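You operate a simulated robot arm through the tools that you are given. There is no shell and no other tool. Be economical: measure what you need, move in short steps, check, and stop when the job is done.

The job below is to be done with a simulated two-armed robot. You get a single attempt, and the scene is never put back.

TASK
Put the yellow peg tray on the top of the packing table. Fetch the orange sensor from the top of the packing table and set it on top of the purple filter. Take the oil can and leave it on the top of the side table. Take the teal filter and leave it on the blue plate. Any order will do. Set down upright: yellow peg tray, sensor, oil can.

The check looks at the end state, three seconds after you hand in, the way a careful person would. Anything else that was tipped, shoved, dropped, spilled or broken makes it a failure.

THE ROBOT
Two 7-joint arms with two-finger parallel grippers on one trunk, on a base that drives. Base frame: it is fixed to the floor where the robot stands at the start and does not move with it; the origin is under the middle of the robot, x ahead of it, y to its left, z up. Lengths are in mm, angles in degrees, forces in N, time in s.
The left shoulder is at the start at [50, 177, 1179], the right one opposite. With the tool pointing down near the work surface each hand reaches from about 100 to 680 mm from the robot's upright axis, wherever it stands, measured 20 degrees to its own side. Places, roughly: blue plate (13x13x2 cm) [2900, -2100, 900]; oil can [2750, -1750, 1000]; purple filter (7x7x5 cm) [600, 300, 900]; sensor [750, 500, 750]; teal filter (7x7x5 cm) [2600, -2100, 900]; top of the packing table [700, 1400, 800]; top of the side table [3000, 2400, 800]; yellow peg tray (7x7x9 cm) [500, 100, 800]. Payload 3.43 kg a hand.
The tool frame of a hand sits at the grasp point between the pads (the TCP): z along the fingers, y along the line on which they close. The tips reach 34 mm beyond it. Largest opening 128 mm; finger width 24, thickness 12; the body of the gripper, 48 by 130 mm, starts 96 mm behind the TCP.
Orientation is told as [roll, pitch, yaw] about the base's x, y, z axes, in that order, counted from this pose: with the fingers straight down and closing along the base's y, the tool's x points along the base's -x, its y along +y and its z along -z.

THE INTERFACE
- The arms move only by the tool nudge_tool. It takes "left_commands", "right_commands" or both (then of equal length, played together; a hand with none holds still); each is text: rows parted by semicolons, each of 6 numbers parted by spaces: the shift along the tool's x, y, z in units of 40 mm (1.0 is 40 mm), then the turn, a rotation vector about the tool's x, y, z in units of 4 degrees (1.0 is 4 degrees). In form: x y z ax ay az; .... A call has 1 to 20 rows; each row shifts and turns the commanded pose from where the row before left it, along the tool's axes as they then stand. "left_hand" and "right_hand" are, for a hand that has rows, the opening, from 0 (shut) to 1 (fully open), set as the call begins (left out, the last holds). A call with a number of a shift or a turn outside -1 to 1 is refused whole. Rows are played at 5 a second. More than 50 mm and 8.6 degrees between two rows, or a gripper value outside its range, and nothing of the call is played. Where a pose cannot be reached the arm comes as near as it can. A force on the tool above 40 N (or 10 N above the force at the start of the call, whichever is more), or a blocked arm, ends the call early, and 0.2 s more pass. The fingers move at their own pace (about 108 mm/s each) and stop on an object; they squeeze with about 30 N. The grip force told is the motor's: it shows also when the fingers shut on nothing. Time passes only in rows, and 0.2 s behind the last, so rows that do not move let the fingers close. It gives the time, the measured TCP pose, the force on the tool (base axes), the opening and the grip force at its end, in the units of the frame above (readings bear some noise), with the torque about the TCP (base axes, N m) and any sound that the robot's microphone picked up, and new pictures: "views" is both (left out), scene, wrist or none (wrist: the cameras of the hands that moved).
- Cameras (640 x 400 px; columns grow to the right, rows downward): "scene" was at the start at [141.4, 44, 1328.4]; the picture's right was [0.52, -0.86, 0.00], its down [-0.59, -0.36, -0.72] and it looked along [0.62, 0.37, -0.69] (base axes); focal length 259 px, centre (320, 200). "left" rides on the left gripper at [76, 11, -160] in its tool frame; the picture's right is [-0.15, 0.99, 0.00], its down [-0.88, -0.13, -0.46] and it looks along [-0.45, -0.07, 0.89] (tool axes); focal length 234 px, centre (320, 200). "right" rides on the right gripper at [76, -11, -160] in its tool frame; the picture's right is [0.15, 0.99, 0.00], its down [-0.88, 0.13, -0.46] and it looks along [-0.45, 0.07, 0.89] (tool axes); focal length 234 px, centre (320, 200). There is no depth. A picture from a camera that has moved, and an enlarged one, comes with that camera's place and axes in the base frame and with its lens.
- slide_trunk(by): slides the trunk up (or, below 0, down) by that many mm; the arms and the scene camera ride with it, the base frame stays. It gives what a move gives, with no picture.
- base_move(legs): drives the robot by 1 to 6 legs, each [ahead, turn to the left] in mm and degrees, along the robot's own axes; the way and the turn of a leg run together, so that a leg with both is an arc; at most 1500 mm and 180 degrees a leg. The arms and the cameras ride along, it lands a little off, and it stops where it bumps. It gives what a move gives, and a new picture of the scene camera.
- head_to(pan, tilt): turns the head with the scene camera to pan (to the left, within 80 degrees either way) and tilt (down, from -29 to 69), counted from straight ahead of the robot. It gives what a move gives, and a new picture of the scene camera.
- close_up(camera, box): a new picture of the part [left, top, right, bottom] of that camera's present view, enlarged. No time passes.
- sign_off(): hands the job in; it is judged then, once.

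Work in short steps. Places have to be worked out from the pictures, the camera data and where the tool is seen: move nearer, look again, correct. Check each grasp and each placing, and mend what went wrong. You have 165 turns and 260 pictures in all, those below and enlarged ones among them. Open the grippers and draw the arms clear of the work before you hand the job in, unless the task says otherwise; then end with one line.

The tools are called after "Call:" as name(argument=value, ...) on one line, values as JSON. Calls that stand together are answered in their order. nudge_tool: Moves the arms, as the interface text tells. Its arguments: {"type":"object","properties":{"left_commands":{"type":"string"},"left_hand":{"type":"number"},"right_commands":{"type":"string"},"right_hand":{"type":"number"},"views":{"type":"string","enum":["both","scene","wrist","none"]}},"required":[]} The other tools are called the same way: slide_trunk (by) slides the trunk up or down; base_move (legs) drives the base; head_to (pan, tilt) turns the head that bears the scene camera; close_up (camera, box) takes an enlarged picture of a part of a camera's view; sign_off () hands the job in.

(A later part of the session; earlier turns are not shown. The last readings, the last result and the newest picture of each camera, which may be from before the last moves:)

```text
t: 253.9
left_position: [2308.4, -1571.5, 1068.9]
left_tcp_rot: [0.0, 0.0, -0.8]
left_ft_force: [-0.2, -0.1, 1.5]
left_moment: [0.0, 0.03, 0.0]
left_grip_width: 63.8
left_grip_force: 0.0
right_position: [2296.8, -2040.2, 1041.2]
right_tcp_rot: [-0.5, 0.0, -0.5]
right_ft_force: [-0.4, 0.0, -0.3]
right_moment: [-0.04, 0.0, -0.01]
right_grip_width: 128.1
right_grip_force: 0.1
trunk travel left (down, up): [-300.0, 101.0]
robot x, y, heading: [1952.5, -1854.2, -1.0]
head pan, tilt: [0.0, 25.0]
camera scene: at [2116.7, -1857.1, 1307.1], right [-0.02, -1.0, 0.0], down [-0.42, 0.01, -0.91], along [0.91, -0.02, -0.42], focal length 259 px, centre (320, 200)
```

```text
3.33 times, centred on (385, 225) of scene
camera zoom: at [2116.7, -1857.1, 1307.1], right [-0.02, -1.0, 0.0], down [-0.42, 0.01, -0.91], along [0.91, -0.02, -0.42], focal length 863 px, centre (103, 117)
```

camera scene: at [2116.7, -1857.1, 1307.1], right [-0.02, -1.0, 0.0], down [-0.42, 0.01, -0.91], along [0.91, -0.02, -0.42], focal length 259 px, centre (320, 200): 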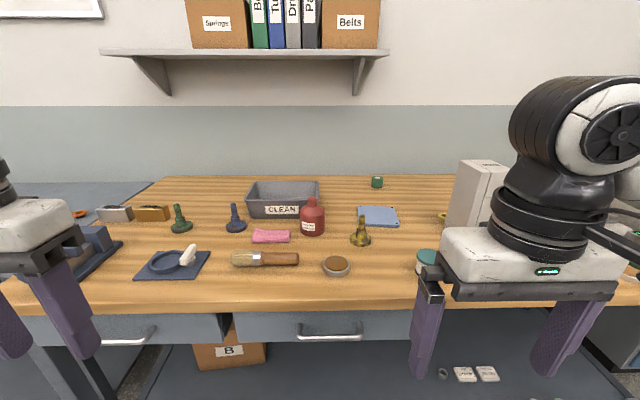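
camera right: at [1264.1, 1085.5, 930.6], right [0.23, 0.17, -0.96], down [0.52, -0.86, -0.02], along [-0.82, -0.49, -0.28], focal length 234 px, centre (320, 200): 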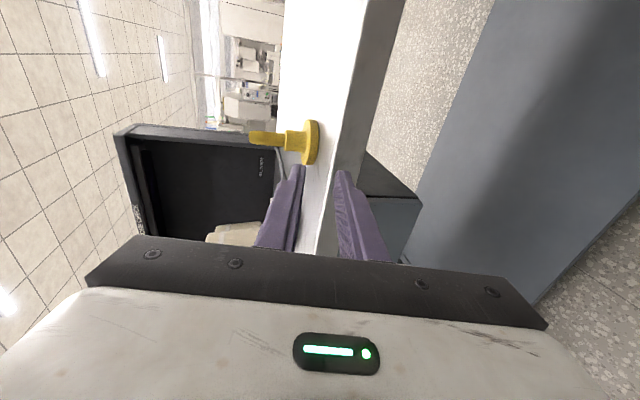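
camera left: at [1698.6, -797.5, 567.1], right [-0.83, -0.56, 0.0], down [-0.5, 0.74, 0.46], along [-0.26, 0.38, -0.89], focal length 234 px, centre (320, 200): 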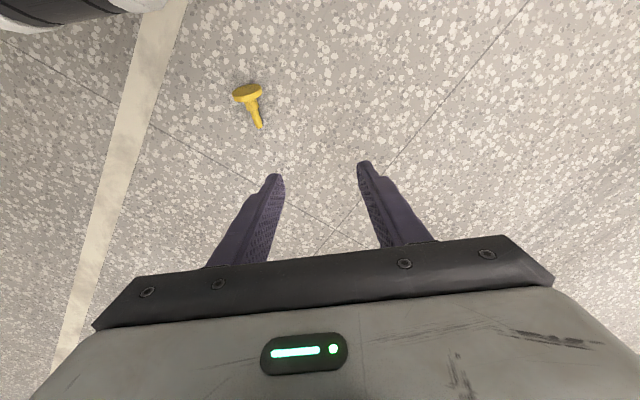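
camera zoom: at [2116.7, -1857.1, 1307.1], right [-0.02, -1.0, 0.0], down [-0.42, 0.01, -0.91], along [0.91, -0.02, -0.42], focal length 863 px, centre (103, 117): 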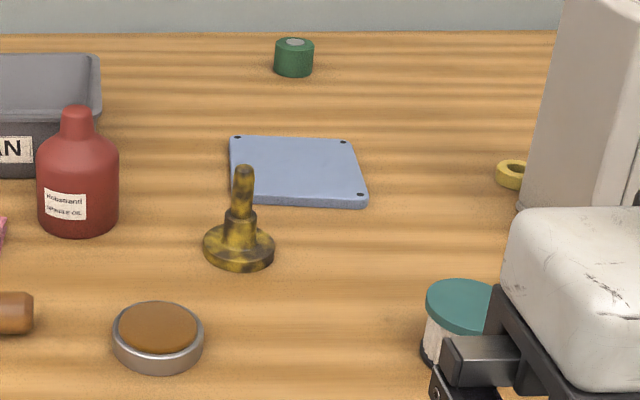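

The red "spindle oil" bottle is the oil can; teal filter sits near [2580, -2105] and the blue plate near [2850, -2060]. Drive closer.

Call:
base_move(legs=[[285, 0]])

Call:
head_to(pan=-15, tilt=45)

Call:
nudge_tool(right_commands="0 0 0 0 0 0", views="wrist")

```text
t: 255.8
left_position: [2590.6, -1577.6, 1068.2]
left_tcp_rot: [0.1, 0.0, -0.8]
left_ft_force: [-0.4, -0.3, 0.0]
left_moment: [-0.01, 0.02, 0.02]
left_grip_width: 63.9
left_grip_force: 0.1
right_position: [2576.6, -2045.3, 1042.3]
right_tcp_rot: [-0.4, -0.1, -0.5]
right_ft_force: [0.5, -0.9, -0.1]
right_moment: [-0.01, 0.06, 0.01]
right_grip_width: 128.0
right_grip_force: 0.1
trunk travel left (down, up): [-300.0, 101.0]
robot x, y, heading: [2233.9, -1862.5, -0.9]
head pan, tilt: [0.0, 25.0]
camera scene: at [2398.3, -1862.6, 1307.1], right [-0.02, -1.0, 0.0], down [-0.42, 0.01, -0.91], along [0.91, -0.02, -0.42], focal length 259 px, centre (320, 200)
```

scene: 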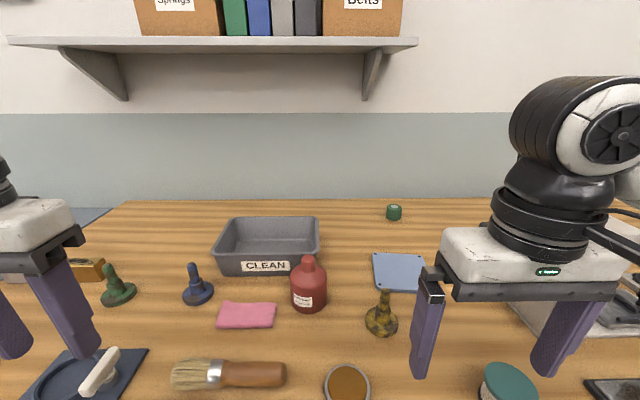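

```text
t: 256.6
left_position: [2590.5, -1576.8, 1069.1]
left_tcp_rot: [0.1, -0.1, -0.9]
left_ft_force: [-0.8, -0.3, 0.1]
left_moment: [0.0, -0.02, 0.0]
left_grip_width: 63.9
left_grip_force: 0.2
right_position: [2576.9, -2046.4, 1041.9]
right_tcp_rot: [-0.4, -0.1, -0.6]
right_ft_force: [0.4, -0.2, 0.5]
right_moment: [0.01, 0.03, 0.04]
right_grip_width: 128.1
right_grip_force: 0.0
trunk travel left (down, up): [-300.0, 101.0]
robot x, y, heading: [2234.1, -1862.8, -1.3]
head pan, tilt: [-15.0, 45.0]
camera scene: at [2383.8, -1883.4, 1276.6], right [-0.28, -0.96, 0.0], down [-0.68, 0.2, -0.71], along [0.68, -0.2, -0.71], focal length 259 px, centre (320, 200)
```

scene: 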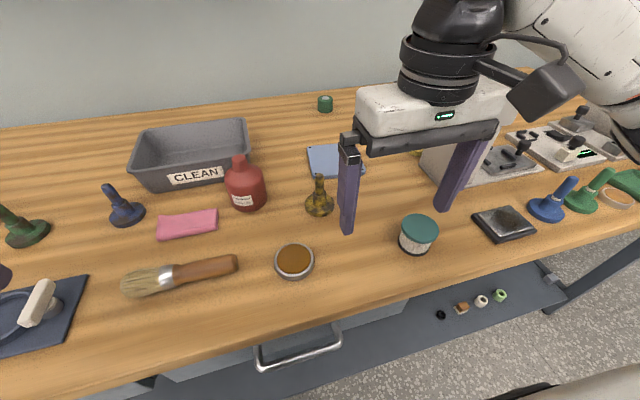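

```text
t: 257.1
left_position: [2590.6, -1576.8, 1068.2]
left_tcp_rot: [0.1, -0.1, -1.0]
left_ft_force: [-0.1, -0.9, -0.7]
left_moment: [-0.01, 0.04, -0.03]
left_grip_width: 63.6
left_grip_force: 0.1
right_position: [2576.4, -2045.5, 1042.3]
right_tcp_rot: [-0.4, -0.1, -0.5]
right_ft_force: [0.8, -0.6, -0.4]
right_moment: [0.0, 0.04, 0.0]
right_grip_width: 128.3
right_grip_force: 0.1
trunk travel left (down, up): [-300.0, 101.0]
robot x, y, heading: [2231.8, -1863.5, -1.2]
head pan, tilt: [-15.0, 45.0]
camera right: at [2499.5, -2056.0, 1200.9], right [-0.14, 0.99, -0.01], down [0.88, 0.13, 0.46], along [0.45, 0.06, -0.89], focal length 234 px, centre (320, 200)
```

right: 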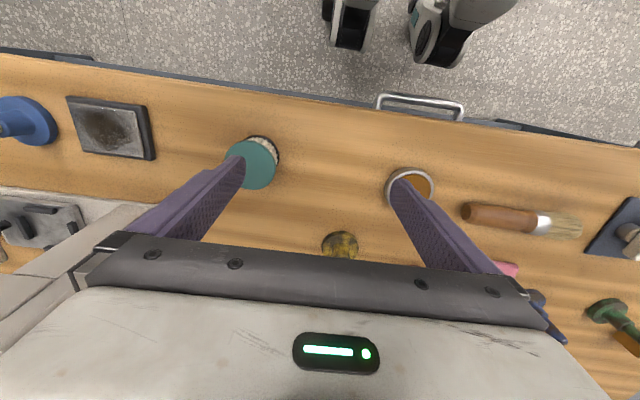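

Filter top triangulates to [2595, -2120, 944]. Move above and lower to z≈1000.

Call:
nudge_tool(right_commands="-0.23 -0.93 0 0 0 0;-0.23 -0.93 0 0 0 0;0 0 1 0 0 0;0 0 0 0 0 0", right_hand=0.85, views="wrist")

```text
t: 258.1
left_position: [2588.8, -1577.7, 1068.4]
left_tcp_rot: [0.1, -0.1, -1.0]
left_ft_force: [0.3, 0.7, 0.4]
left_moment: [0.02, 0.01, -0.03]
left_grip_width: 64.0
left_grip_force: 0.0
right_position: [2593.9, -2120.4, 1002.0]
right_tcp_rot: [-0.4, -0.2, -0.4]
right_ft_force: [-0.8, -0.6, 0.7]
right_moment: [-0.04, 0.0, -0.01]
right_grip_width: 108.6
right_grip_force: 0.0
trunk travel left (down, up): [-300.0, 101.0]
robot x, y, heading: [2235.6, -1859.7, -1.0]
head pan, tilt: [-15.0, 45.0]
camera right: at [2517.6, -2130.4, 1161.2], right [-0.14, 0.99, -0.01], down [0.88, 0.13, 0.46], along [0.45, 0.06, -0.89], focal length 234 px, centre (320, 200)
```

right: 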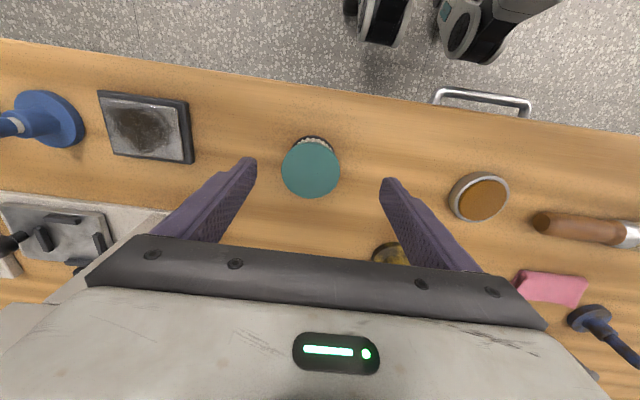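

Filter at [2595, -2130]. Shift 10 mm and lower to z≈940.

Call:
nudge_tool(right_commands="0 -0.25 0.6 0 0 0;0 0 0.95 0 0 0;0 0 0 0 0 0", views="wrist")

Call:
nudge_tool(right_commands="0 0 0 0 0 0;0 0 0 0 0 0;0 0 0 0 0 0", right_hand=0, views="wrist")

```text
t: 258.9
left_position: [2591.0, -1577.4, 1068.4]
left_tcp_rot: [-0.1, -0.1, -0.8]
left_ft_force: [0.8, -0.3, -0.2]
left_moment: [-0.02, 0.02, 0.03]
left_grip_width: 64.3
left_grip_force: 0.0
right_position: [2595.1, -2130.7, 940.1]
right_tcp_rot: [-0.4, -0.2, -0.5]
right_ft_force: [-0.7, 0.0, -0.4]
right_moment: [0.0, -0.02, -0.01]
right_grip_width: 108.8
right_grip_force: 0.1
trunk travel left (down, up): [-300.0, 101.0]
robot x, y, heading: [2235.2, -1859.2, -1.2]
head pan, tilt: [-15.0, 45.0]
camera right: at [2517.7, -2141.1, 1098.5], right [-0.14, 0.99, -0.01], down [0.88, 0.13, 0.46], along [0.45, 0.06, -0.89], focal length 234 px, centre (320, 200)
```

right: 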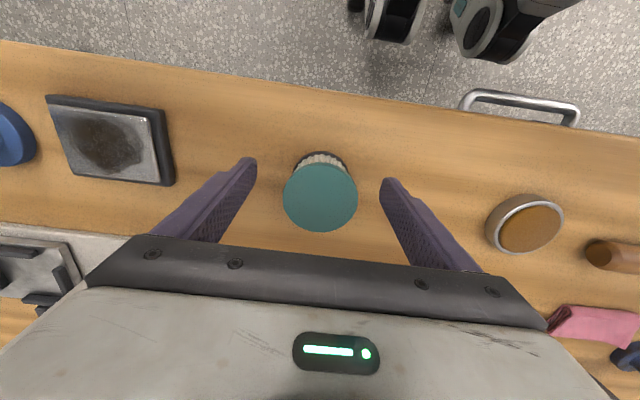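

```text
t: 259.6
left_position: [2589.6, -1577.0, 1067.7]
left_tcp_rot: [0.1, -0.1, -0.9]
left_ft_force: [-1.1, 0.6, -0.7]
left_moment: [0.0, -0.02, -0.01]
left_grip_width: 63.9
left_grip_force: 0.0
right_position: [2595.8, -2130.8, 940.3]
right_tcp_rot: [-0.5, -0.2, -0.5]
right_ft_force: [-0.1, -0.5, 0.8]
right_moment: [-0.04, 0.01, -0.02]
right_grip_width: 60.9
right_grip_force: 29.6
trunk travel left (down, up): [-300.0, 101.0]
robot x, y, heading: [2234.1, -1863.5, -1.1]
head pan, tilt: [-15.0, 45.0]
camera right: at [2517.8, -2141.2, 1098.6], right [-0.14, 0.99, -0.01], down [0.88, 0.13, 0.46], along [0.45, 0.06, -0.89], focal length 234 px, centre (320, 200)
```

right: 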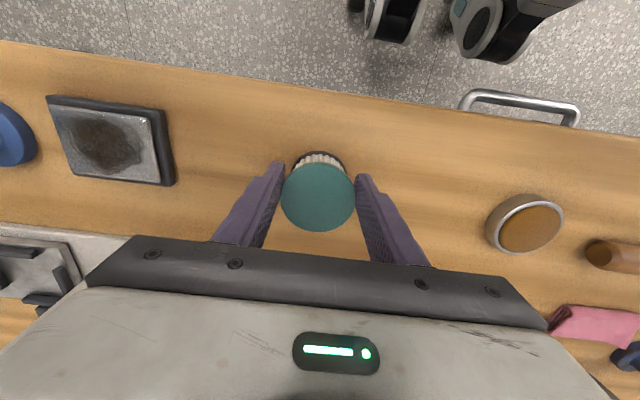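

Gripped. Lift and look for the plate.

Call:
nudge_tool(right_commands="0 0 -0.5 0 0 0;0 0 -1 0 0 0;0 0 -1 0 0 0;0 0 -0.5 0 0 0;0 0 0 0 0 0", views="both")

```text
t: 260.9
left_position: [2589.9, -1577.3, 1067.6]
left_tcp_rot: [0.1, 0.0, -0.8]
left_ft_force: [-0.2, 0.4, -0.5]
left_moment: [-0.02, 0.04, -0.03]
left_grip_width: 64.0
left_grip_force: 0.1
right_position: [2594.1, -2129.8, 1060.7]
right_tcp_rot: [-0.3, -0.2, -0.4]
right_ft_force: [-0.2, 0.8, -0.4]
right_moment: [-0.01, -0.01, -0.02]
right_grip_width: 60.8
right_grip_force: 30.2
trunk travel left (down, up): [-300.0, 101.0]
robot x, y, heading: [2235.0, -1858.6, -0.9]
head pan, tilt: [-15.0, 45.0]
camera scene: at [2383.8, -1883.5, 1276.6], right [-0.28, -0.96, 0.0], down [-0.68, 0.2, -0.71], along [0.68, -0.2, -0.71], focal length 259 px, centre (320, 200)
camera right: at [2517.3, -2140.4, 1219.7], right [-0.14, 0.99, -0.01], down [0.88, 0.13, 0.46], along [0.45, 0.06, -0.89], focal length 234 px, centre (320, 200)
```

scene: 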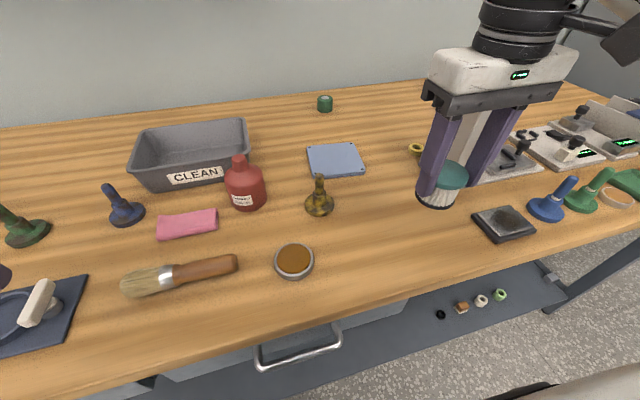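
right: 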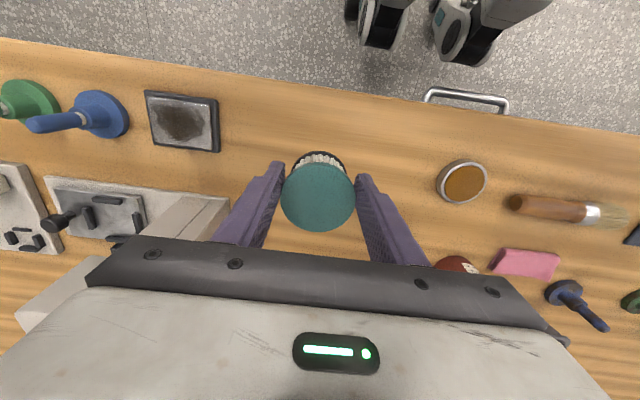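

Plate centre ≈ [2856, -2056]. Carry the filter over it.

Call:
nudge_tool(right_commands="-0.936 0.27 0 0 0 0;-0.936 0.27 0 0 0 0;-0.936 0.27 0 0 0 0;-0.936 0.27 0 0 0 0;-0.936 0.27 0 0 0 0;-0.936 0.27 0 0 0 0;-0.936 0.27 0 0 0 0;0 0 0.6 0 0 0;0 0 0 0 0 0", views="both")

```text
t: 262.9
left_position: [2588.9, -1578.6, 1068.2]
left_tcp_rot: [0.0, -0.2, -0.9]
left_ft_force: [-0.1, 0.1, -0.3]
left_moment: [-0.02, 0.0, -0.03]
left_grip_width: 64.0
left_grip_force: 0.1
right_position: [2855.3, -2056.0, 1035.9]
right_tcp_rot: [-0.4, -0.1, -0.4]
right_ft_force: [-0.3, -0.6, -0.8]
right_moment: [0.01, 0.02, 0.01]
right_grip_width: 60.9
right_grip_force: 29.7
trunk travel left (down, up): [-300.0, 101.0]
robot x, y, heading: [2232.1, -1859.0, -1.3]
head pan, tilt: [-15.0, 45.0]
camera scene: at [2383.6, -1883.0, 1276.6], right [-0.28, -0.96, 0.0], down [-0.68, 0.2, -0.71], along [0.68, -0.2, -0.71], focal length 259 px, centre (320, 200)
camera right: at [2779.0, -2066.8, 1194.7], right [-0.14, 0.99, -0.01], down [0.88, 0.13, 0.46], along [0.45, 0.06, -0.89], focal length 234 px, centre (320, 200)
```

scene: 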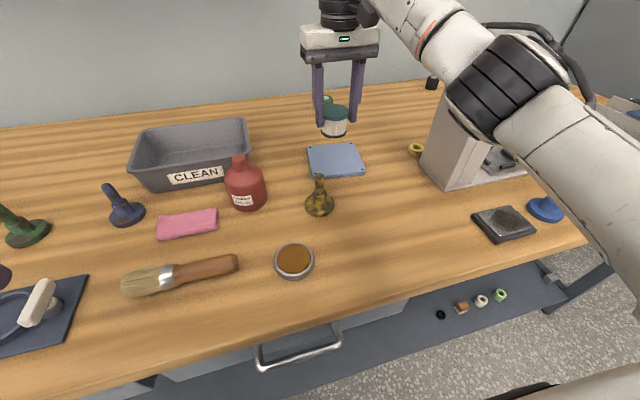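
right: 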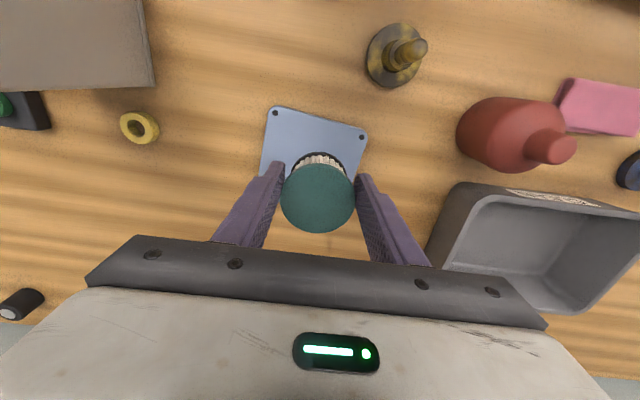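

Wrist view puts the plate centre nearer [2877, -2069]. Nudge the base 25 mm forward, shift 12 mm right, and lower a little.

Call:
base_move(legs=[[25, 0]])

Call:
nudge_tool(right_commands="0 -0.3 0 0 0 0;0 0 0.7 0 0 0;0 0 0 0 0 0", views="wrist")

```text
t: 263.7
left_position: [2615.4, -1578.7, 1068.4]
left_tcp_rot: [0.1, 0.0, -1.0]
left_ft_force: [0.8, -0.7, -0.4]
left_moment: [0.02, 0.02, 0.02]
left_grip_width: 64.1
left_grip_force: 0.1
right_position: [2881.7, -2056.9, 1034.4]
right_tcp_rot: [-0.4, 0.0, -0.5]
right_ft_force: [-0.1, -0.5, -1.1]
right_moment: [0.02, 0.05, 0.01]
right_grip_width: 60.9
right_grip_force: 30.4
trunk travel left (down, up): [-300.0, 101.0]
robot x, y, heading: [2260.0, -1864.3, -1.0]
head pan, tilt: [-15.0, 45.0]
camera scene: at [2409.6, -1883.9, 1276.4], right [-0.28, -0.96, 0.0], down [-0.68, 0.2, -0.71], along [0.68, -0.2, -0.71], focal length 259 px, centre (320, 200)
```

scene: 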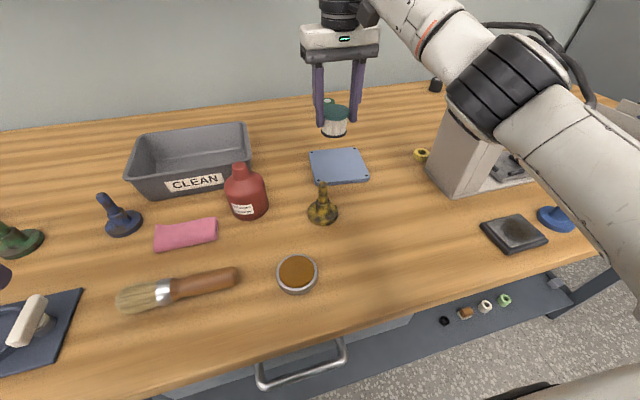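

```text
t: 264.5
left_position: [2613.8, -1578.6, 1067.8]
left_tcp_rot: [0.0, -0.1, -0.9]
left_ft_force: [0.4, 0.5, 0.3]
left_moment: [-0.03, 0.01, -0.01]
left_grip_width: 64.0
left_grip_force: 0.0
right_position: [2881.7, -2069.8, 1008.2]
right_tcp_rot: [-0.4, -0.1, -0.5]
right_ft_force: [-0.3, 0.1, -0.7]
right_moment: [0.0, 0.0, 0.0]
right_grip_width: 61.0
right_grip_force: 29.4
trunk travel left (down, up): [-300.0, 101.0]
robot x, y, heading: [2264.0, -1861.9, -1.2]
head pan, tilt: [-15.0, 45.0]
camera right: at [2804.2, -2079.8, 1166.7], right [-0.14, 0.99, -0.01], down [0.88, 0.13, 0.46], along [0.45, 0.06, -0.89], focal length 234 px, centre (320, 200)
```

right: 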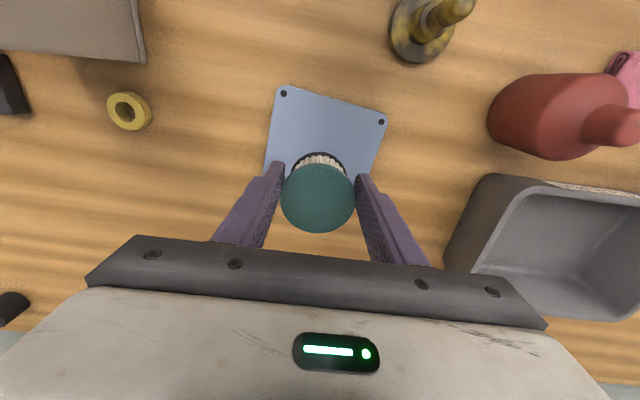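

The filter is centred over the plate ([2879, -2071]). Lower 40 mm, then step.

Call:
nudge_tool(right_commands="0 0 0.6 0 0 0;0 0 0.5 0 0 0;0 0 0 0 0 0", views="none")

Call:
nudge_tool(right_commands="0 0 0.12 0 0 0;0 0 0 0 0 0", views="wrist")

```text
t: 265.3
left_position: [2614.8, -1578.2, 1067.5]
left_tcp_rot: [0.1, -0.1, -0.9]
left_ft_force: [0.5, 0.5, -0.1]
left_moment: [-0.03, 0.0, 0.03]
left_grip_width: 64.0
left_grip_force: 0.0
right_position: [2882.1, -2071.8, 964.6]
right_tcp_rot: [-0.4, 0.0, -0.5]
right_ft_force: [-0.7, -0.4, -1.3]
right_moment: [-0.01, -0.02, -0.01]
right_grip_width: 61.1
right_grip_force: 29.8
trunk travel left (down, up): [-300.0, 101.0]
robot x, y, heading: [2259.5, -1860.1, -1.1]
head pan, tilt: [-15.0, 45.0]
```

```text
t: 265.9
left_position: [2614.5, -1578.8, 1068.4]
left_tcp_rot: [0.0, 0.0, -0.9]
left_ft_force: [-0.2, 0.3, 1.0]
left_moment: [0.03, 0.0, -0.03]
left_grip_width: 63.9
left_grip_force: 0.0
right_position: [2880.6, -2070.0, 959.0]
right_tcp_rot: [-0.4, -0.1, -0.4]
right_ft_force: [0.3, 0.0, -0.9]
right_moment: [0.01, 0.01, 0.01]
right_grip_width: 60.9
right_grip_force: 30.0
trunk travel left (down, up): [-300.0, 101.0]
robot x, y, heading: [2257.7, -1862.2, -1.0]
head pan, tilt: [-15.0, 45.0]
camera right: at [2804.0, -2080.7, 1118.1], right [-0.14, 0.99, -0.01], down [0.88, 0.13, 0.46], along [0.45, 0.06, -0.89], focal length 234 px, centre (320, 200)
```

right: 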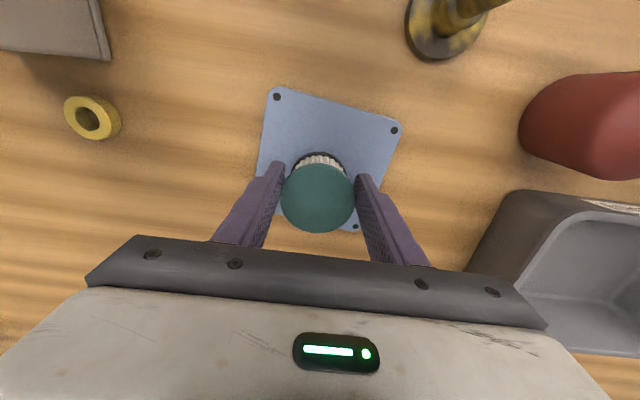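

Call:
nudge_tool(right_commands="0 0 0.08 0 0 0;0 0 0 0 0 0", views="none")

Call:
nudge_tool(right_commands="0 0 0.08 0 0 0;0 0 0 0 0 0", views="none")

Call:
nudge_tool(right_commands="0 0 0.08 0 0 0;0 0 0 0 0 0", views="none")

```text
t: 266.5
left_position: [2614.3, -1577.7, 1068.9]
left_tcp_rot: [0.0, -0.1, -0.8]
left_ft_force: [-0.3, 0.6, -0.7]
left_moment: [-0.01, 0.02, 0.0]
left_grip_width: 64.4
left_grip_force: 0.0
right_position: [2880.5, -2068.7, 954.8]
right_tcp_rot: [-0.5, -0.1, -0.6]
right_ft_force: [0.5, 0.6, -0.4]
right_moment: [-0.01, -0.02, 0.0]
right_grip_width: 60.6
right_grip_force: 30.1
trunk travel left (down, up): [-300.0, 101.0]
robot x, y, heading: [2254.9, -1862.3, -1.4]
head pan, tilt: [-15.0, 45.0]
```

```text
t: 267.1
left_position: [2613.6, -1578.0, 1067.8]
left_tcp_rot: [0.1, -0.1, -0.9]
left_ft_force: [-1.1, 0.1, 0.0]
left_moment: [-0.01, 0.0, 0.0]
left_grip_width: 63.9
left_grip_force: 0.2
right_position: [2881.7, -2068.9, 953.4]
right_tcp_rot: [-0.5, -0.1, -0.5]
right_ft_force: [0.0, -0.3, -0.7]
right_moment: [-0.02, 0.01, -0.01]
right_grip_width: 60.9
right_grip_force: 30.4
trunk travel left (down, up): [-300.0, 101.0]
robot x, y, heading: [2260.1, -1860.0, -0.9]
head pan, tilt: [-15.0, 45.0]
```

```text
t: 267.7
left_position: [2614.1, -1577.8, 1069.0]
left_tcp_rot: [0.1, -0.1, -0.9]
left_ft_force: [0.5, 0.1, 0.6]
left_moment: [-0.01, 0.01, -0.03]
left_grip_width: 64.1
left_grip_force: 0.0
right_position: [2881.0, -2070.6, 951.3]
right_tcp_rot: [-0.4, -0.3, -0.5]
right_ft_force: [1.4, -1.5, 7.3]
right_moment: [-0.11, 0.02, -0.03]
right_grip_width: 60.6
right_grip_force: 29.7
trunk travel left (down, up): [-300.0, 101.0]
robot x, y, heading: [2260.1, -1861.1, -0.9]
head pan, tilt: [-15.0, 45.0]
```

Contact at z 951. Release and rise.

Call:
nudge_tool(right_commands="0 0 0 0 0 0;0 0 0 0 0 0;0 0 0 0 0 0", right_hand=0.75, views="none")

Call:
nudge_tool(right_commands="0 0 -0.8 0 0 0;0 0 -1 0 0 0;0 0 -1 0 0 0;0 0 0 0 0 0", views="both")

```text
t: 268.5
left_position: [2614.9, -1579.0, 1068.4]
left_tcp_rot: [0.1, -0.1, -0.9]
left_ft_force: [-0.4, 1.0, -0.3]
left_moment: [0.01, -0.01, -0.01]
left_grip_width: 64.2
left_grip_force: 0.0
right_position: [2881.4, -2069.7, 949.7]
right_tcp_rot: [-0.3, -0.1, -0.5]
right_ft_force: [-0.1, 0.3, 0.2]
right_moment: [-0.02, 0.03, -0.01]
right_grip_width: 96.2
right_grip_force: 0.1
trunk travel left (down, up): [-300.0, 101.0]
robot x, y, heading: [2257.8, -1861.3, -1.2]
head pan, tilt: [-15.0, 45.0]
```

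```text
t: 269.5
left_position: [2615.9, -1578.9, 1068.3]
left_tcp_rot: [0.0, -0.1, -0.9]
left_ft_force: [0.1, -0.7, 0.8]
left_moment: [0.0, -0.01, 0.02]
left_grip_width: 64.1
left_grip_force: 0.0
right_position: [2882.9, -2070.7, 1061.1]
right_tcp_rot: [-0.4, -0.1, -0.5]
right_ft_force: [0.1, -0.1, -0.2]
right_moment: [0.02, -0.02, -0.02]
right_grip_width: 96.0
right_grip_force: 0.1
trunk travel left (down, up): [-300.0, 101.0]
robot x, y, heading: [2259.6, -1858.9, -1.1]
head pan, tilt: [-15.0, 45.0]
camera scene: at [2408.7, -1884.2, 1276.5], right [-0.28, -0.96, 0.0], down [-0.68, 0.2, -0.71], along [0.68, -0.2, -0.71], focal length 259 px, centre (320, 200)
camera right: at [2804.2, -2080.1, 1220.8], right [-0.14, 0.99, -0.01], down [0.88, 0.13, 0.46], along [0.45, 0.06, -0.89], focal length 234 px, centre (320, 200)
```

scene: 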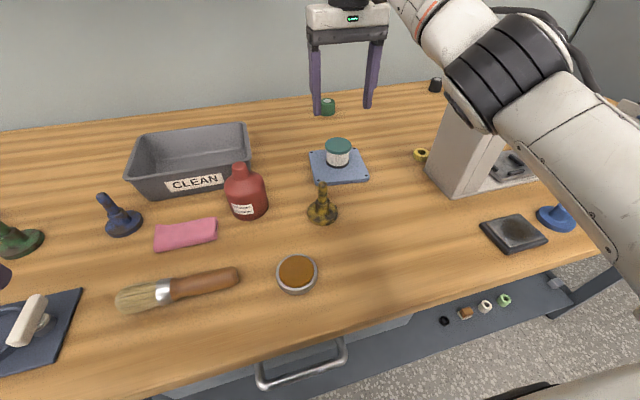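
right: 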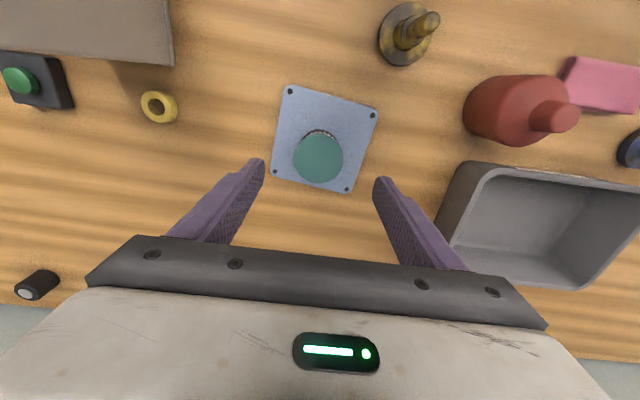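

Teal filter sits on the plate. Next the oil can (≈[2800, -1862], top ≈997). Move the right hand above it.

Call:
nudge_tool(right_commands="0.35 0.87 0 0 0 0;0.35 0.87 0 0 0 0;0.35 0.87 0 0 0 0;0.35 0.87 0 0 0 0;0.35 0.87 0 0 0 0;0.35 0.87 0 0 0 0;0 0 0 0 0 0", right_hand=1, views="both")

```text
t: 271.1
left_position: [2615.5, -1578.5, 1068.0]
left_tcp_rot: [0.1, -0.2, -0.9]
left_ft_force: [0.7, -0.3, 0.6]
left_moment: [0.0, -0.02, 0.01]
left_grip_width: 63.9
left_grip_force: 0.0
right_position: [2797.7, -1860.0, 1059.3]
right_tcp_rot: [-0.3, -0.1, -0.5]
right_ft_force: [0.0, -0.3, -0.6]
right_moment: [0.02, 0.01, 0.02]
right_grip_width: 128.0
right_grip_force: 0.1
trunk travel left (down, up): [-300.0, 101.0]
robot x, y, heading: [2258.4, -1861.9, -0.9]
head pan, tilt: [-15.0, 45.0]
camera scene: at [2408.6, -1884.2, 1276.6], right [-0.28, -0.96, 0.0], down [-0.68, 0.2, -0.71], along [0.68, -0.2, -0.71], focal length 259 px, centre (320, 200)
camera right: at [2721.1, -1870.7, 1218.9], right [-0.14, 0.99, -0.01], down [0.88, 0.12, 0.46], along [0.45, 0.06, -0.89], focal length 234 px, centre (320, 200)
```

scene: 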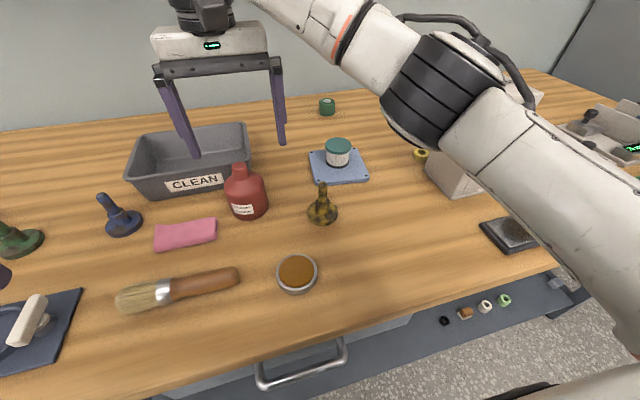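
right: 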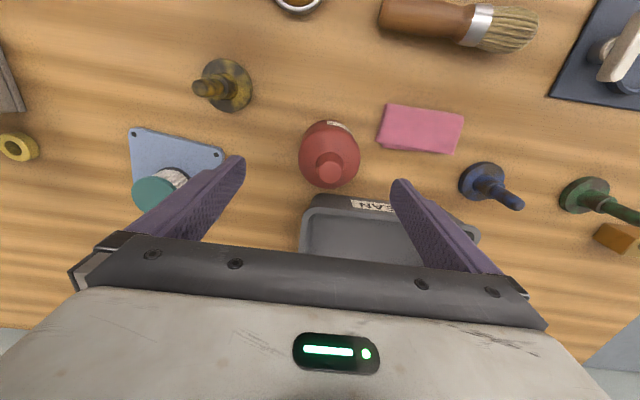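

Can centre ≈ [2798, -1850], body ~70 mm. Align, lower to z≈938 and grip.

Call:
nudge_tool(right_commands="0 0.25 0.5 0 0 0;0 0 1 0 0 0;0 0 0.75 0 0 0;0 0 0 0 0 0", views="wrist")

```text
t: 272.1
left_position: [2614.6, -1578.5, 1068.0]
left_tcp_rot: [0.1, -0.2, -0.9]
left_ft_force: [0.2, 0.2, 0.3]
left_moment: [0.02, 0.02, 0.02]
left_grip_width: 63.7
left_grip_force: 0.0
right_position: [2798.2, -1851.2, 969.4]
right_tcp_rot: [-0.4, -0.1, -0.5]
right_ft_force: [0.9, -0.7, 0.7]
right_moment: [0.0, -0.04, 0.0]
right_grip_width: 127.9
right_grip_force: 0.0
trunk travel left (down, up): [-300.0, 101.0]
robot x, y, heading: [2261.4, -1860.5, -1.1]
head pan, tilt: [-15.0, 45.0]
camera right: at [2721.2, -1860.7, 1129.0], right [-0.14, 0.99, -0.01], down [0.88, 0.13, 0.46], along [0.45, 0.06, -0.89], focal length 234 px, centre (320, 200)
```

right: 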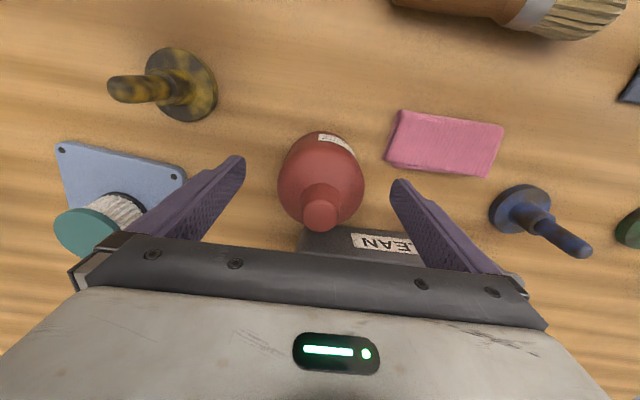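

Nearly centred. The pink cloth is close to the left finger, so narrow the opening to ~97 mm, then lower.

Call:
nudge_tool(right_commands="0.03 0 0 0 0 0;0 0 0 0 0 0", right_hand=0.76, views="none")

Call:
nudge_tool(right_commands="0 0 0.4 0 0 0;0 0 0.4 0 0 0;0 0 0 0 0 0", views="wrist")

Call:
nudge_tool(right_commands="0 0 0 0 0 0;0 0 0 0 0 0;0 0 0 0 0 0", right_hand=0, views="none")

```text
t: 272.7
left_position: [2613.9, -1578.4, 1069.0]
left_tcp_rot: [0.1, -0.1, -0.9]
left_ft_force: [0.3, 0.5, -0.4]
left_moment: [0.04, -0.02, -0.01]
left_grip_width: 63.8
left_grip_force: 0.0
right_position: [2797.6, -1849.7, 970.5]
right_tcp_rot: [-0.4, -0.1, -0.5]
right_ft_force: [0.0, 0.4, -0.1]
right_moment: [-0.02, 0.0, -0.01]
right_grip_width: 97.4
right_grip_force: 0.1
trunk travel left (down, up): [-300.0, 101.0]
robot x, y, heading: [2260.0, -1861.9, -1.1]
head pan, tilt: [-15.0, 45.0]
```

```text
t: 273.5
left_position: [2614.8, -1578.0, 1068.1]
left_tcp_rot: [0.1, -0.1, -0.9]
left_ft_force: [0.1, -0.8, -0.7]
left_moment: [-0.01, 0.0, 0.0]
left_grip_width: 63.9
left_grip_force: 0.0
right_position: [2798.7, -1850.2, 937.9]
right_tcp_rot: [-0.5, -0.1, -0.4]
right_ft_force: [-0.5, -0.8, -0.1]
right_moment: [-0.01, 0.0, -0.02]
right_grip_width: 97.3
right_grip_force: 0.1
trunk travel left (down, up): [-300.0, 101.0]
robot x, y, heading: [2258.0, -1860.4, -1.0]
head pan, tilt: [-15.0, 45.0]
camera right: at [2720.4, -1860.8, 1096.6], right [-0.14, 0.99, -0.01], down [0.88, 0.13, 0.46], along [0.45, 0.06, -0.89], focal length 234 px, centre (320, 200)
```

right: 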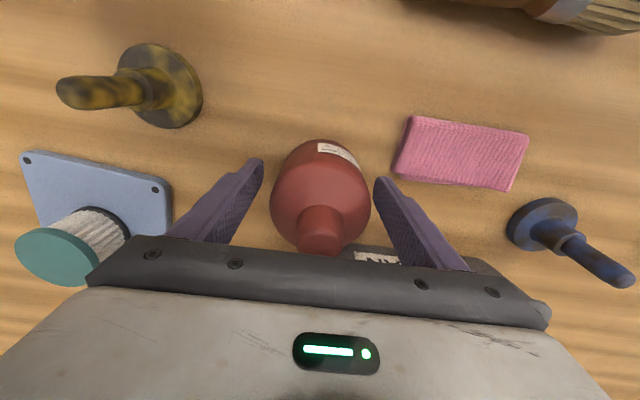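

```text
t: 274.3
left_position: [2615.6, -1576.7, 1067.8]
left_tcp_rot: [0.0, -0.1, -0.9]
left_ft_force: [-0.5, 0.2, 0.6]
left_moment: [0.0, -0.02, 0.0]
left_grip_width: 64.0
left_grip_force: 0.1
right_position: [2798.5, -1850.6, 937.6]
right_tcp_rot: [-0.4, -0.1, -0.5]
right_ft_force: [-1.1, 1.9, -0.2]
right_moment: [0.13, -0.02, 0.05]
right_grip_width: 75.3
right_grip_force: 30.1
trunk travel left (down, up): [-300.0, 101.0]
robot x, y, heading: [2257.0, -1858.5, -1.2]
head pan, tilt: [-15.0, 45.0]
```

Gripped at 75 mm. Lift slowly and check.

Call:
nudge_tool(right_commands="0 0 -0.3 0 0 0;0 0 -0.6 0 0 0;0 0 -1 0 0 0;0 0 -1 0 0 0;0 0 -0.5 0 0 0;0 0 0 0 0 0", views="both")

```text
t: 275.7
left_position: [2615.5, -1577.9, 1067.3]
left_tcp_rot: [0.1, -0.1, -0.9]
left_ft_force: [0.8, 0.5, 0.5]
left_moment: [0.05, -0.01, 0.02]
left_grip_width: 64.1
left_grip_force: 0.2
right_position: [2798.5, -1849.1, 1074.2]
right_tcp_rot: [-0.3, -0.1, -0.5]
right_ft_force: [0.4, -0.8, -3.3]
right_moment: [0.0, 0.04, -0.01]
right_grip_width: 75.2
right_grip_force: 29.8
trunk travel left (down, up): [-300.0, 101.0]
robot x, y, heading: [2257.7, -1862.5, -1.3]
head pan, tilt: [-15.0, 45.0]
camera scene: at [2408.8, -1883.9, 1276.5], right [-0.28, -0.96, 0.0], down [-0.68, 0.2, -0.71], along [0.68, -0.2, -0.71], focal length 259 px, centre (320, 200)
camera right: at [2721.3, -1859.8, 1232.4], right [-0.14, 0.99, -0.01], down [0.88, 0.13, 0.46], along [0.45, 0.06, -0.89], focal length 234 px, centre (320, 200)
```

scene: 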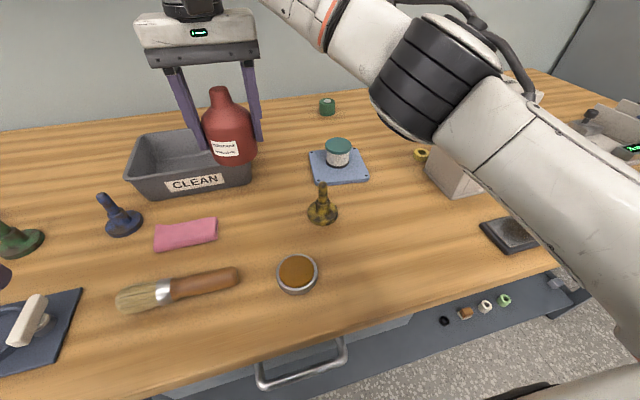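
right: 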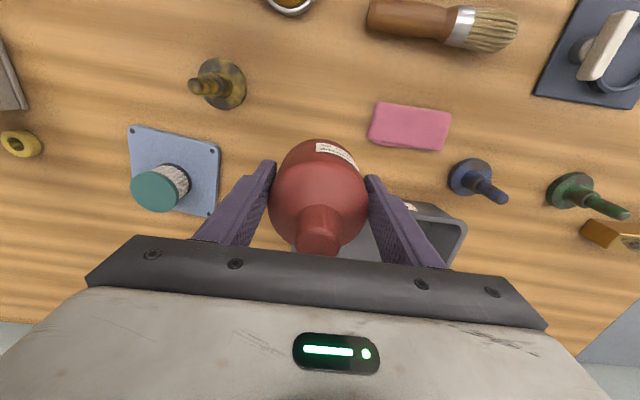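

Can is held upright. Retract toward the body, then back off and drive north in stages.

Call:
nudge_tool(right_commands="0.7 -0.5 -0.3 0 0 0;0.8 -0.6 0 0 0 0;0.8 -0.6 0 0 0 0;0.8 -0.6 0 0 0 0;0.5 -0.4 0 0 0 0", views="none")

Call:
base_move(legs=[[-250, 0], [0, 91], [700, 0]])

```text
t: 276.9
left_position: [2613.9, -1578.4, 1067.6]
left_tcp_rot: [0.0, -0.1, -0.9]
left_ft_force: [-1.1, 0.6, -0.1]
left_moment: [-0.01, 0.0, 0.0]
left_grip_width: 63.9
left_grip_force: 0.1
right_position: [2651.7, -1957.7, 1087.2]
right_tcp_rot: [-0.4, 0.0, -0.5]
right_ft_force: [0.1, -0.4, -2.8]
right_moment: [0.03, 0.04, -0.03]
right_grip_width: 75.1
right_grip_force: 29.9
trunk travel left (down, up): [-300.0, 101.0]
robot x, y, heading: [2258.9, -1861.1, -0.9]
head pan, tilt: [-15.0, 45.0]
```

```text
t: 286.0
left_position: [1713.7, -806.2, 1068.0]
left_tcp_rot: [0.1, 0.0, 90.6]
left_ft_force: [0.1, 0.4, -0.1]
left_moment: [-0.03, 0.01, 0.01]
left_grip_width: 63.8
left_grip_force: 0.0
right_position: [2090.0, -759.7, 1086.3]
right_tcp_rot: [-0.4, -0.2, 90.9]
right_ft_force: [-1.0, 0.4, -2.3]
right_moment: [-0.02, 0.04, 0.01]
right_grip_width: 75.2
right_grip_force: 30.0
trunk travel left (down, up): [-300.0, 101.0]
robot x, y, heading: [2004.6, -1159.5, 90.4]
head pan, tilt: [-15.0, 45.0]
camera scene: at [2025.9, -1004.7, 1276.5], right [0.97, -0.25, 0.0], down [-0.18, -0.68, -0.71], along [0.18, 0.68, -0.71], focal length 259 px, centre (320, 200)
```

scene: 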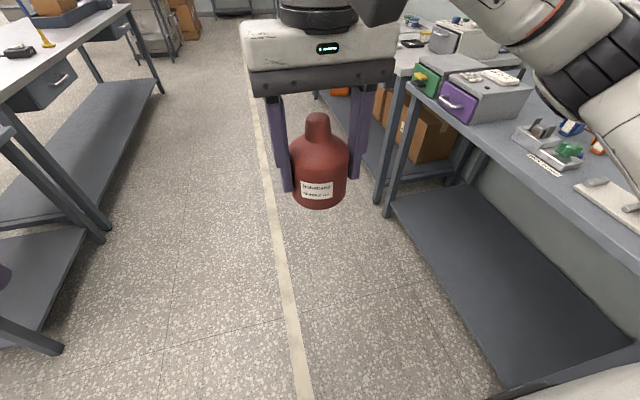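

Grip steady. Continue north.

Call:
base_move(legs=[[1400, 0], [1300, 0]])

Call:
head_to(pan=-35, tilt=20)

```text
t: 299.1
left_position: [1688.6, 1884.6, 1068.5]
left_tcp_rot: [0.1, 0.0, 90.7]
left_ft_force: [0.0, 0.1, -0.4]
left_moment: [0.01, 0.01, -0.02]
left_grip_width: 64.2
left_grip_force: 0.0
right_position: [2066.8, 1933.6, 1085.5]
right_tcp_rot: [-0.4, 0.0, 91.1]
right_ft_force: [0.8, 0.7, -3.0]
right_moment: [-0.03, 0.02, -0.01]
right_grip_width: 75.4
right_grip_force: 30.1
trunk travel left (down, up): [-300.0, 101.0]
robot x, y, heading: [1983.8, 1537.4, 90.6]
head pan, tilt: [-15.0, 45.0]
camera scene: at [2002.7, 1688.0, 1276.5], right [0.97, -0.25, 0.0], down [-0.18, -0.68, -0.71], along [0.18, 0.68, -0.71], focal length 259 px, centre (320, 200)
```

scene: 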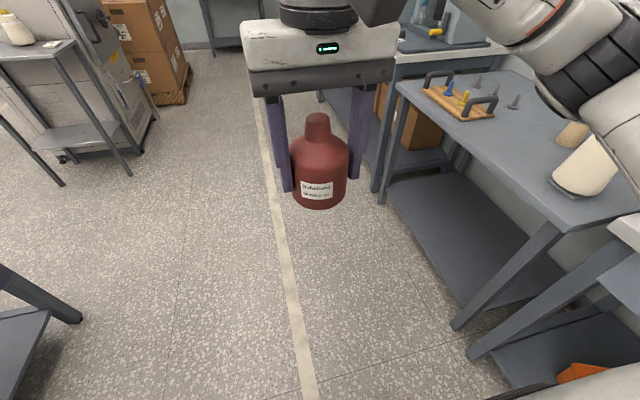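

```text
t: 300.0
left_position: [1689.1, 1884.3, 1068.1]
left_tcp_rot: [0.0, -0.1, 90.7]
left_ft_force: [0.3, -0.4, -1.2]
left_moment: [-0.01, -0.03, 0.0]
left_grip_width: 63.9
left_grip_force: 0.0
right_position: [2066.4, 1934.4, 1086.7]
right_tcp_rot: [-0.4, -0.2, 91.0]
right_ft_force: [0.4, -0.1, -2.7]
right_moment: [-0.02, 0.01, -0.02]
right_grip_width: 75.2
right_grip_force: 30.0
trunk travel left (down, up): [-300.0, 101.0]
robot x, y, heading: [1981.2, 1537.1, 90.6]
head pan, tilt: [-35.0, 20.0]
camera scene: at [2035.0, 1685.9, 1315.2], right [0.82, -0.57, 0.0], down [-0.19, -0.28, -0.94], along [0.53, 0.77, -0.34], focal length 259 px, centre (320, 200)
```

scene: 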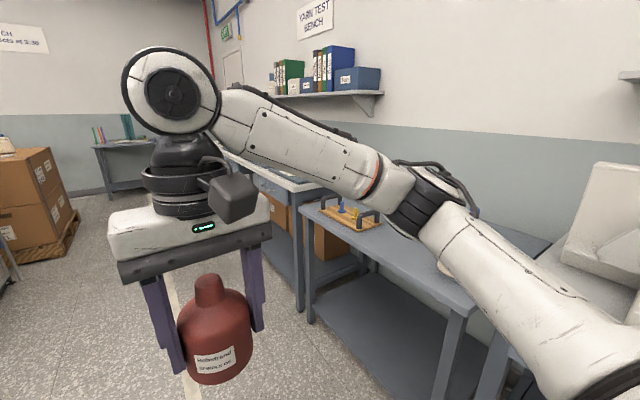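

The grey table on the right (front edge x≈2587, y 1900–2725) matches the side table. Drive up and face it.

Call:
base_move(legs=[[760, 0], [0, -90.6], [130, 0]])

Call:
head_to(pan=0, tilt=30)

```text
t: 308.8
left_position: [2456.6, 2586.5, 1068.1]
left_tcp_rot: [0.2, 0.0, 0.3]
left_ft_force: [0.5, -0.6, -0.8]
left_moment: [0.0, 0.02, 0.02]
left_grip_width: 63.9
left_grip_force: 0.0
right_position: [2503.4, 2209.3, 1086.1]
right_tcp_rot: [-0.4, 0.0, 0.6]
right_ft_force: [-0.4, -0.4, -2.8]
right_moment: [-0.02, 0.06, -0.01]
right_grip_width: 75.2
right_grip_force: 29.4
trunk travel left (down, up): [-300.0, 101.0]
robot x, y, heading: [2107.0, 2298.0, -0.1]
head pan, tilt: [-35.0, 20.0]
camera scene: at [2254.6, 2245.0, 1315.1], right [-0.57, -0.82, 0.0], down [-0.28, 0.2, -0.94], along [0.77, -0.54, -0.34], focal length 259 px, centre (320, 200)
```

scene: 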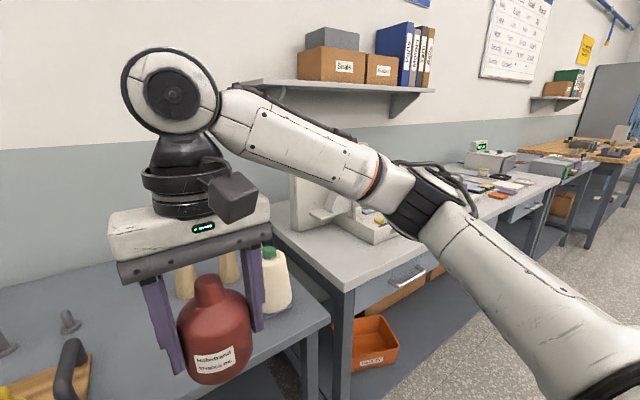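

```text
t: 309.8
left_position: [2456.2, 2587.2, 1067.9]
left_tcp_rot: [0.1, -0.1, 0.1]
left_ft_force: [-0.4, 0.8, 0.3]
left_moment: [0.03, 0.02, 0.0]
left_grip_width: 64.1
left_grip_force: 0.1
right_position: [2502.2, 2208.4, 1086.0]
right_tcp_rot: [-0.5, -0.1, 0.7]
right_ft_force: [-0.4, -0.5, -3.0]
right_moment: [-0.02, 0.06, 0.02]
right_grip_width: 75.3
right_grip_force: 30.1
trunk travel left (down, up): [-300.0, 101.0]
robot x, y, heading: [2104.2, 2300.1, 0.0]
head pan, tilt: [0.0, 30.0]
camera scene: at [2268.0, 2298.4, 1299.2], right [0.0, -1.0, 0.0], down [-0.5, 0.0, -0.87], along [0.87, 0.0, -0.5], focal length 259 px, centre (320, 200)
```

scene: 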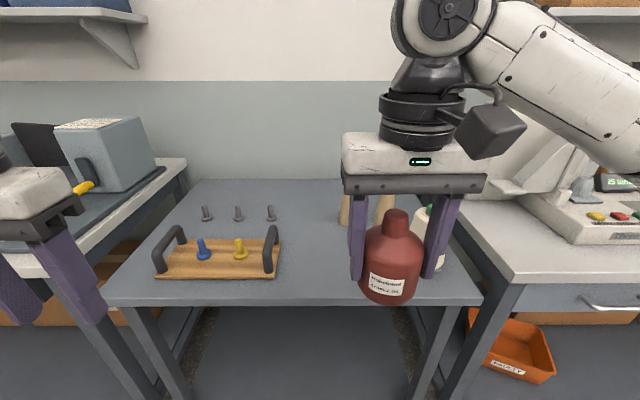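

Side table top works out to z≈800. Free spot ≈ [2760, 2300] between the peg board and the cones. Lower the trunk 90 and move in.

Call:
slide_trunk(by=-90)

Call:
base_move(legs=[[125, 0]])

Call:
nudge_tool(right_commands="-0.8 0.57 0 0 0 0;-0.8 0.57 0 0 0 0;-0.8 0.57 0 0 0 0;-0.8 0.57 0 0 0 0;0 0 0 0 0 0", views="both")

```text
t: 311.1
left_position: [2455.4, 2587.1, 978.4]
left_tcp_rot: [0.1, -0.2, 0.1]
left_ft_force: [0.2, -0.6, -0.3]
left_moment: [0.02, -0.03, 0.02]
left_grip_width: 64.1
left_grip_force: 0.0
right_position: [2500.6, 2209.0, 997.0]
right_tcp_rot: [-0.3, -0.1, 0.7]
right_ft_force: [-0.1, 0.0, -2.7]
right_moment: [0.03, 0.0, 0.0]
right_grip_width: 75.1
right_grip_force: 30.0
trunk travel left (down, up): [-210.0, 191.0]
robot x, y, heading: [2103.7, 2296.1, 0.0]
head pan, tilt: [0.0, 30.0]
```

```text
t: 312.3
left_position: [2582.0, 2586.2, 978.4]
left_tcp_rot: [0.0, 0.0, 0.1]
left_ft_force: [0.1, 0.1, 0.0]
left_moment: [0.0, 0.0, 0.01]
left_grip_width: 64.0
left_grip_force: 0.0
right_position: [2626.8, 2207.5, 995.9]
right_tcp_rot: [-0.3, -0.2, 0.6]
right_ft_force: [0.2, 0.4, -2.7]
right_moment: [-0.02, 0.0, 0.02]
right_grip_width: 75.4
right_grip_force: 30.1
trunk travel left (down, up): [-210.0, 191.0]
robot x, y, heading: [2228.4, 2299.7, 0.0]
head pan, tilt: [0.0, 30.0]
camera scene: at [2393.1, 2298.1, 1209.0], right [0.0, -1.0, 0.0], down [-0.5, 0.0, -0.87], along [0.87, 0.0, -0.5], focal length 259 px, centre (320, 200)
```

scene: 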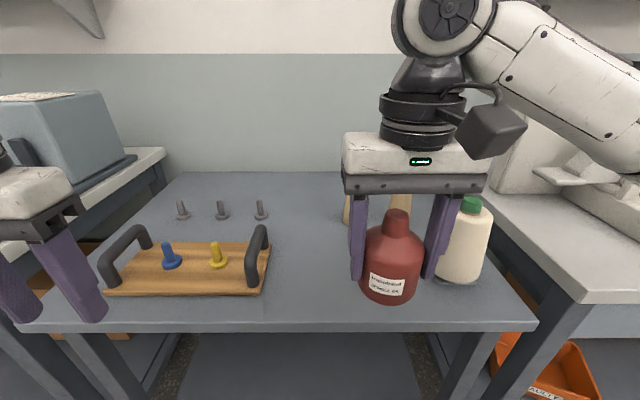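

```text
t: 313.5
left_position: [2580.8, 2586.9, 978.4]
left_tcp_rot: [0.1, -0.1, 0.1]
left_ft_force: [-0.4, 0.0, -0.4]
left_moment: [0.02, 0.01, 0.02]
left_grip_width: 63.9
left_grip_force: 0.1
right_position: [2753.5, 2300.9, 995.4]
right_tcp_rot: [-0.4, -0.1, 0.6]
right_ft_force: [1.5, -0.6, -2.6]
right_moment: [0.01, 0.03, -0.04]
right_grip_width: 75.2
right_grip_force: 30.1
trunk travel left (down, up): [-210.0, 191.0]
robot x, y, heading: [2231.9, 2297.1, -0.1]
head pan, tilt: [0.0, 30.0]
camera scene: at [2392.6, 2298.0, 1209.2], right [0.0, -1.0, 0.0], down [-0.5, 0.0, -0.87], along [0.87, 0.0, -0.5], focal length 259 px, centre (320, 200)
camera right: at [2676.0, 2290.1, 1154.2], right [-0.16, 0.99, -0.01], down [0.88, 0.14, 0.46], along [0.45, 0.06, -0.89], focal length 234 px, centre (320, 200)
```

scene: 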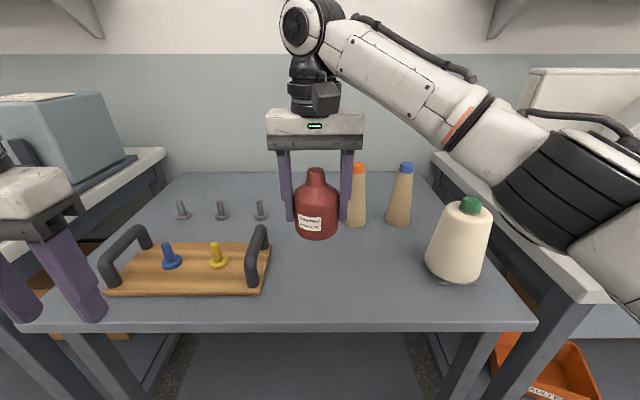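
right: 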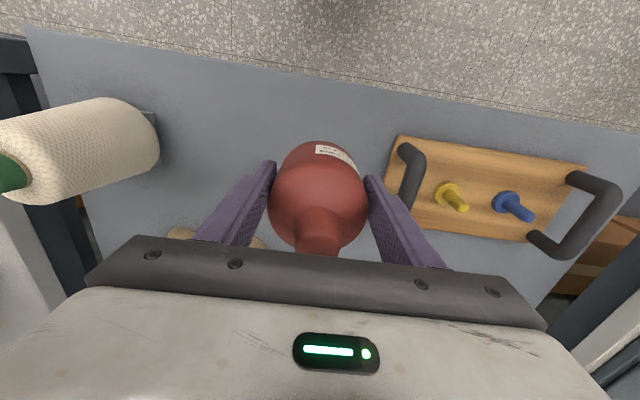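

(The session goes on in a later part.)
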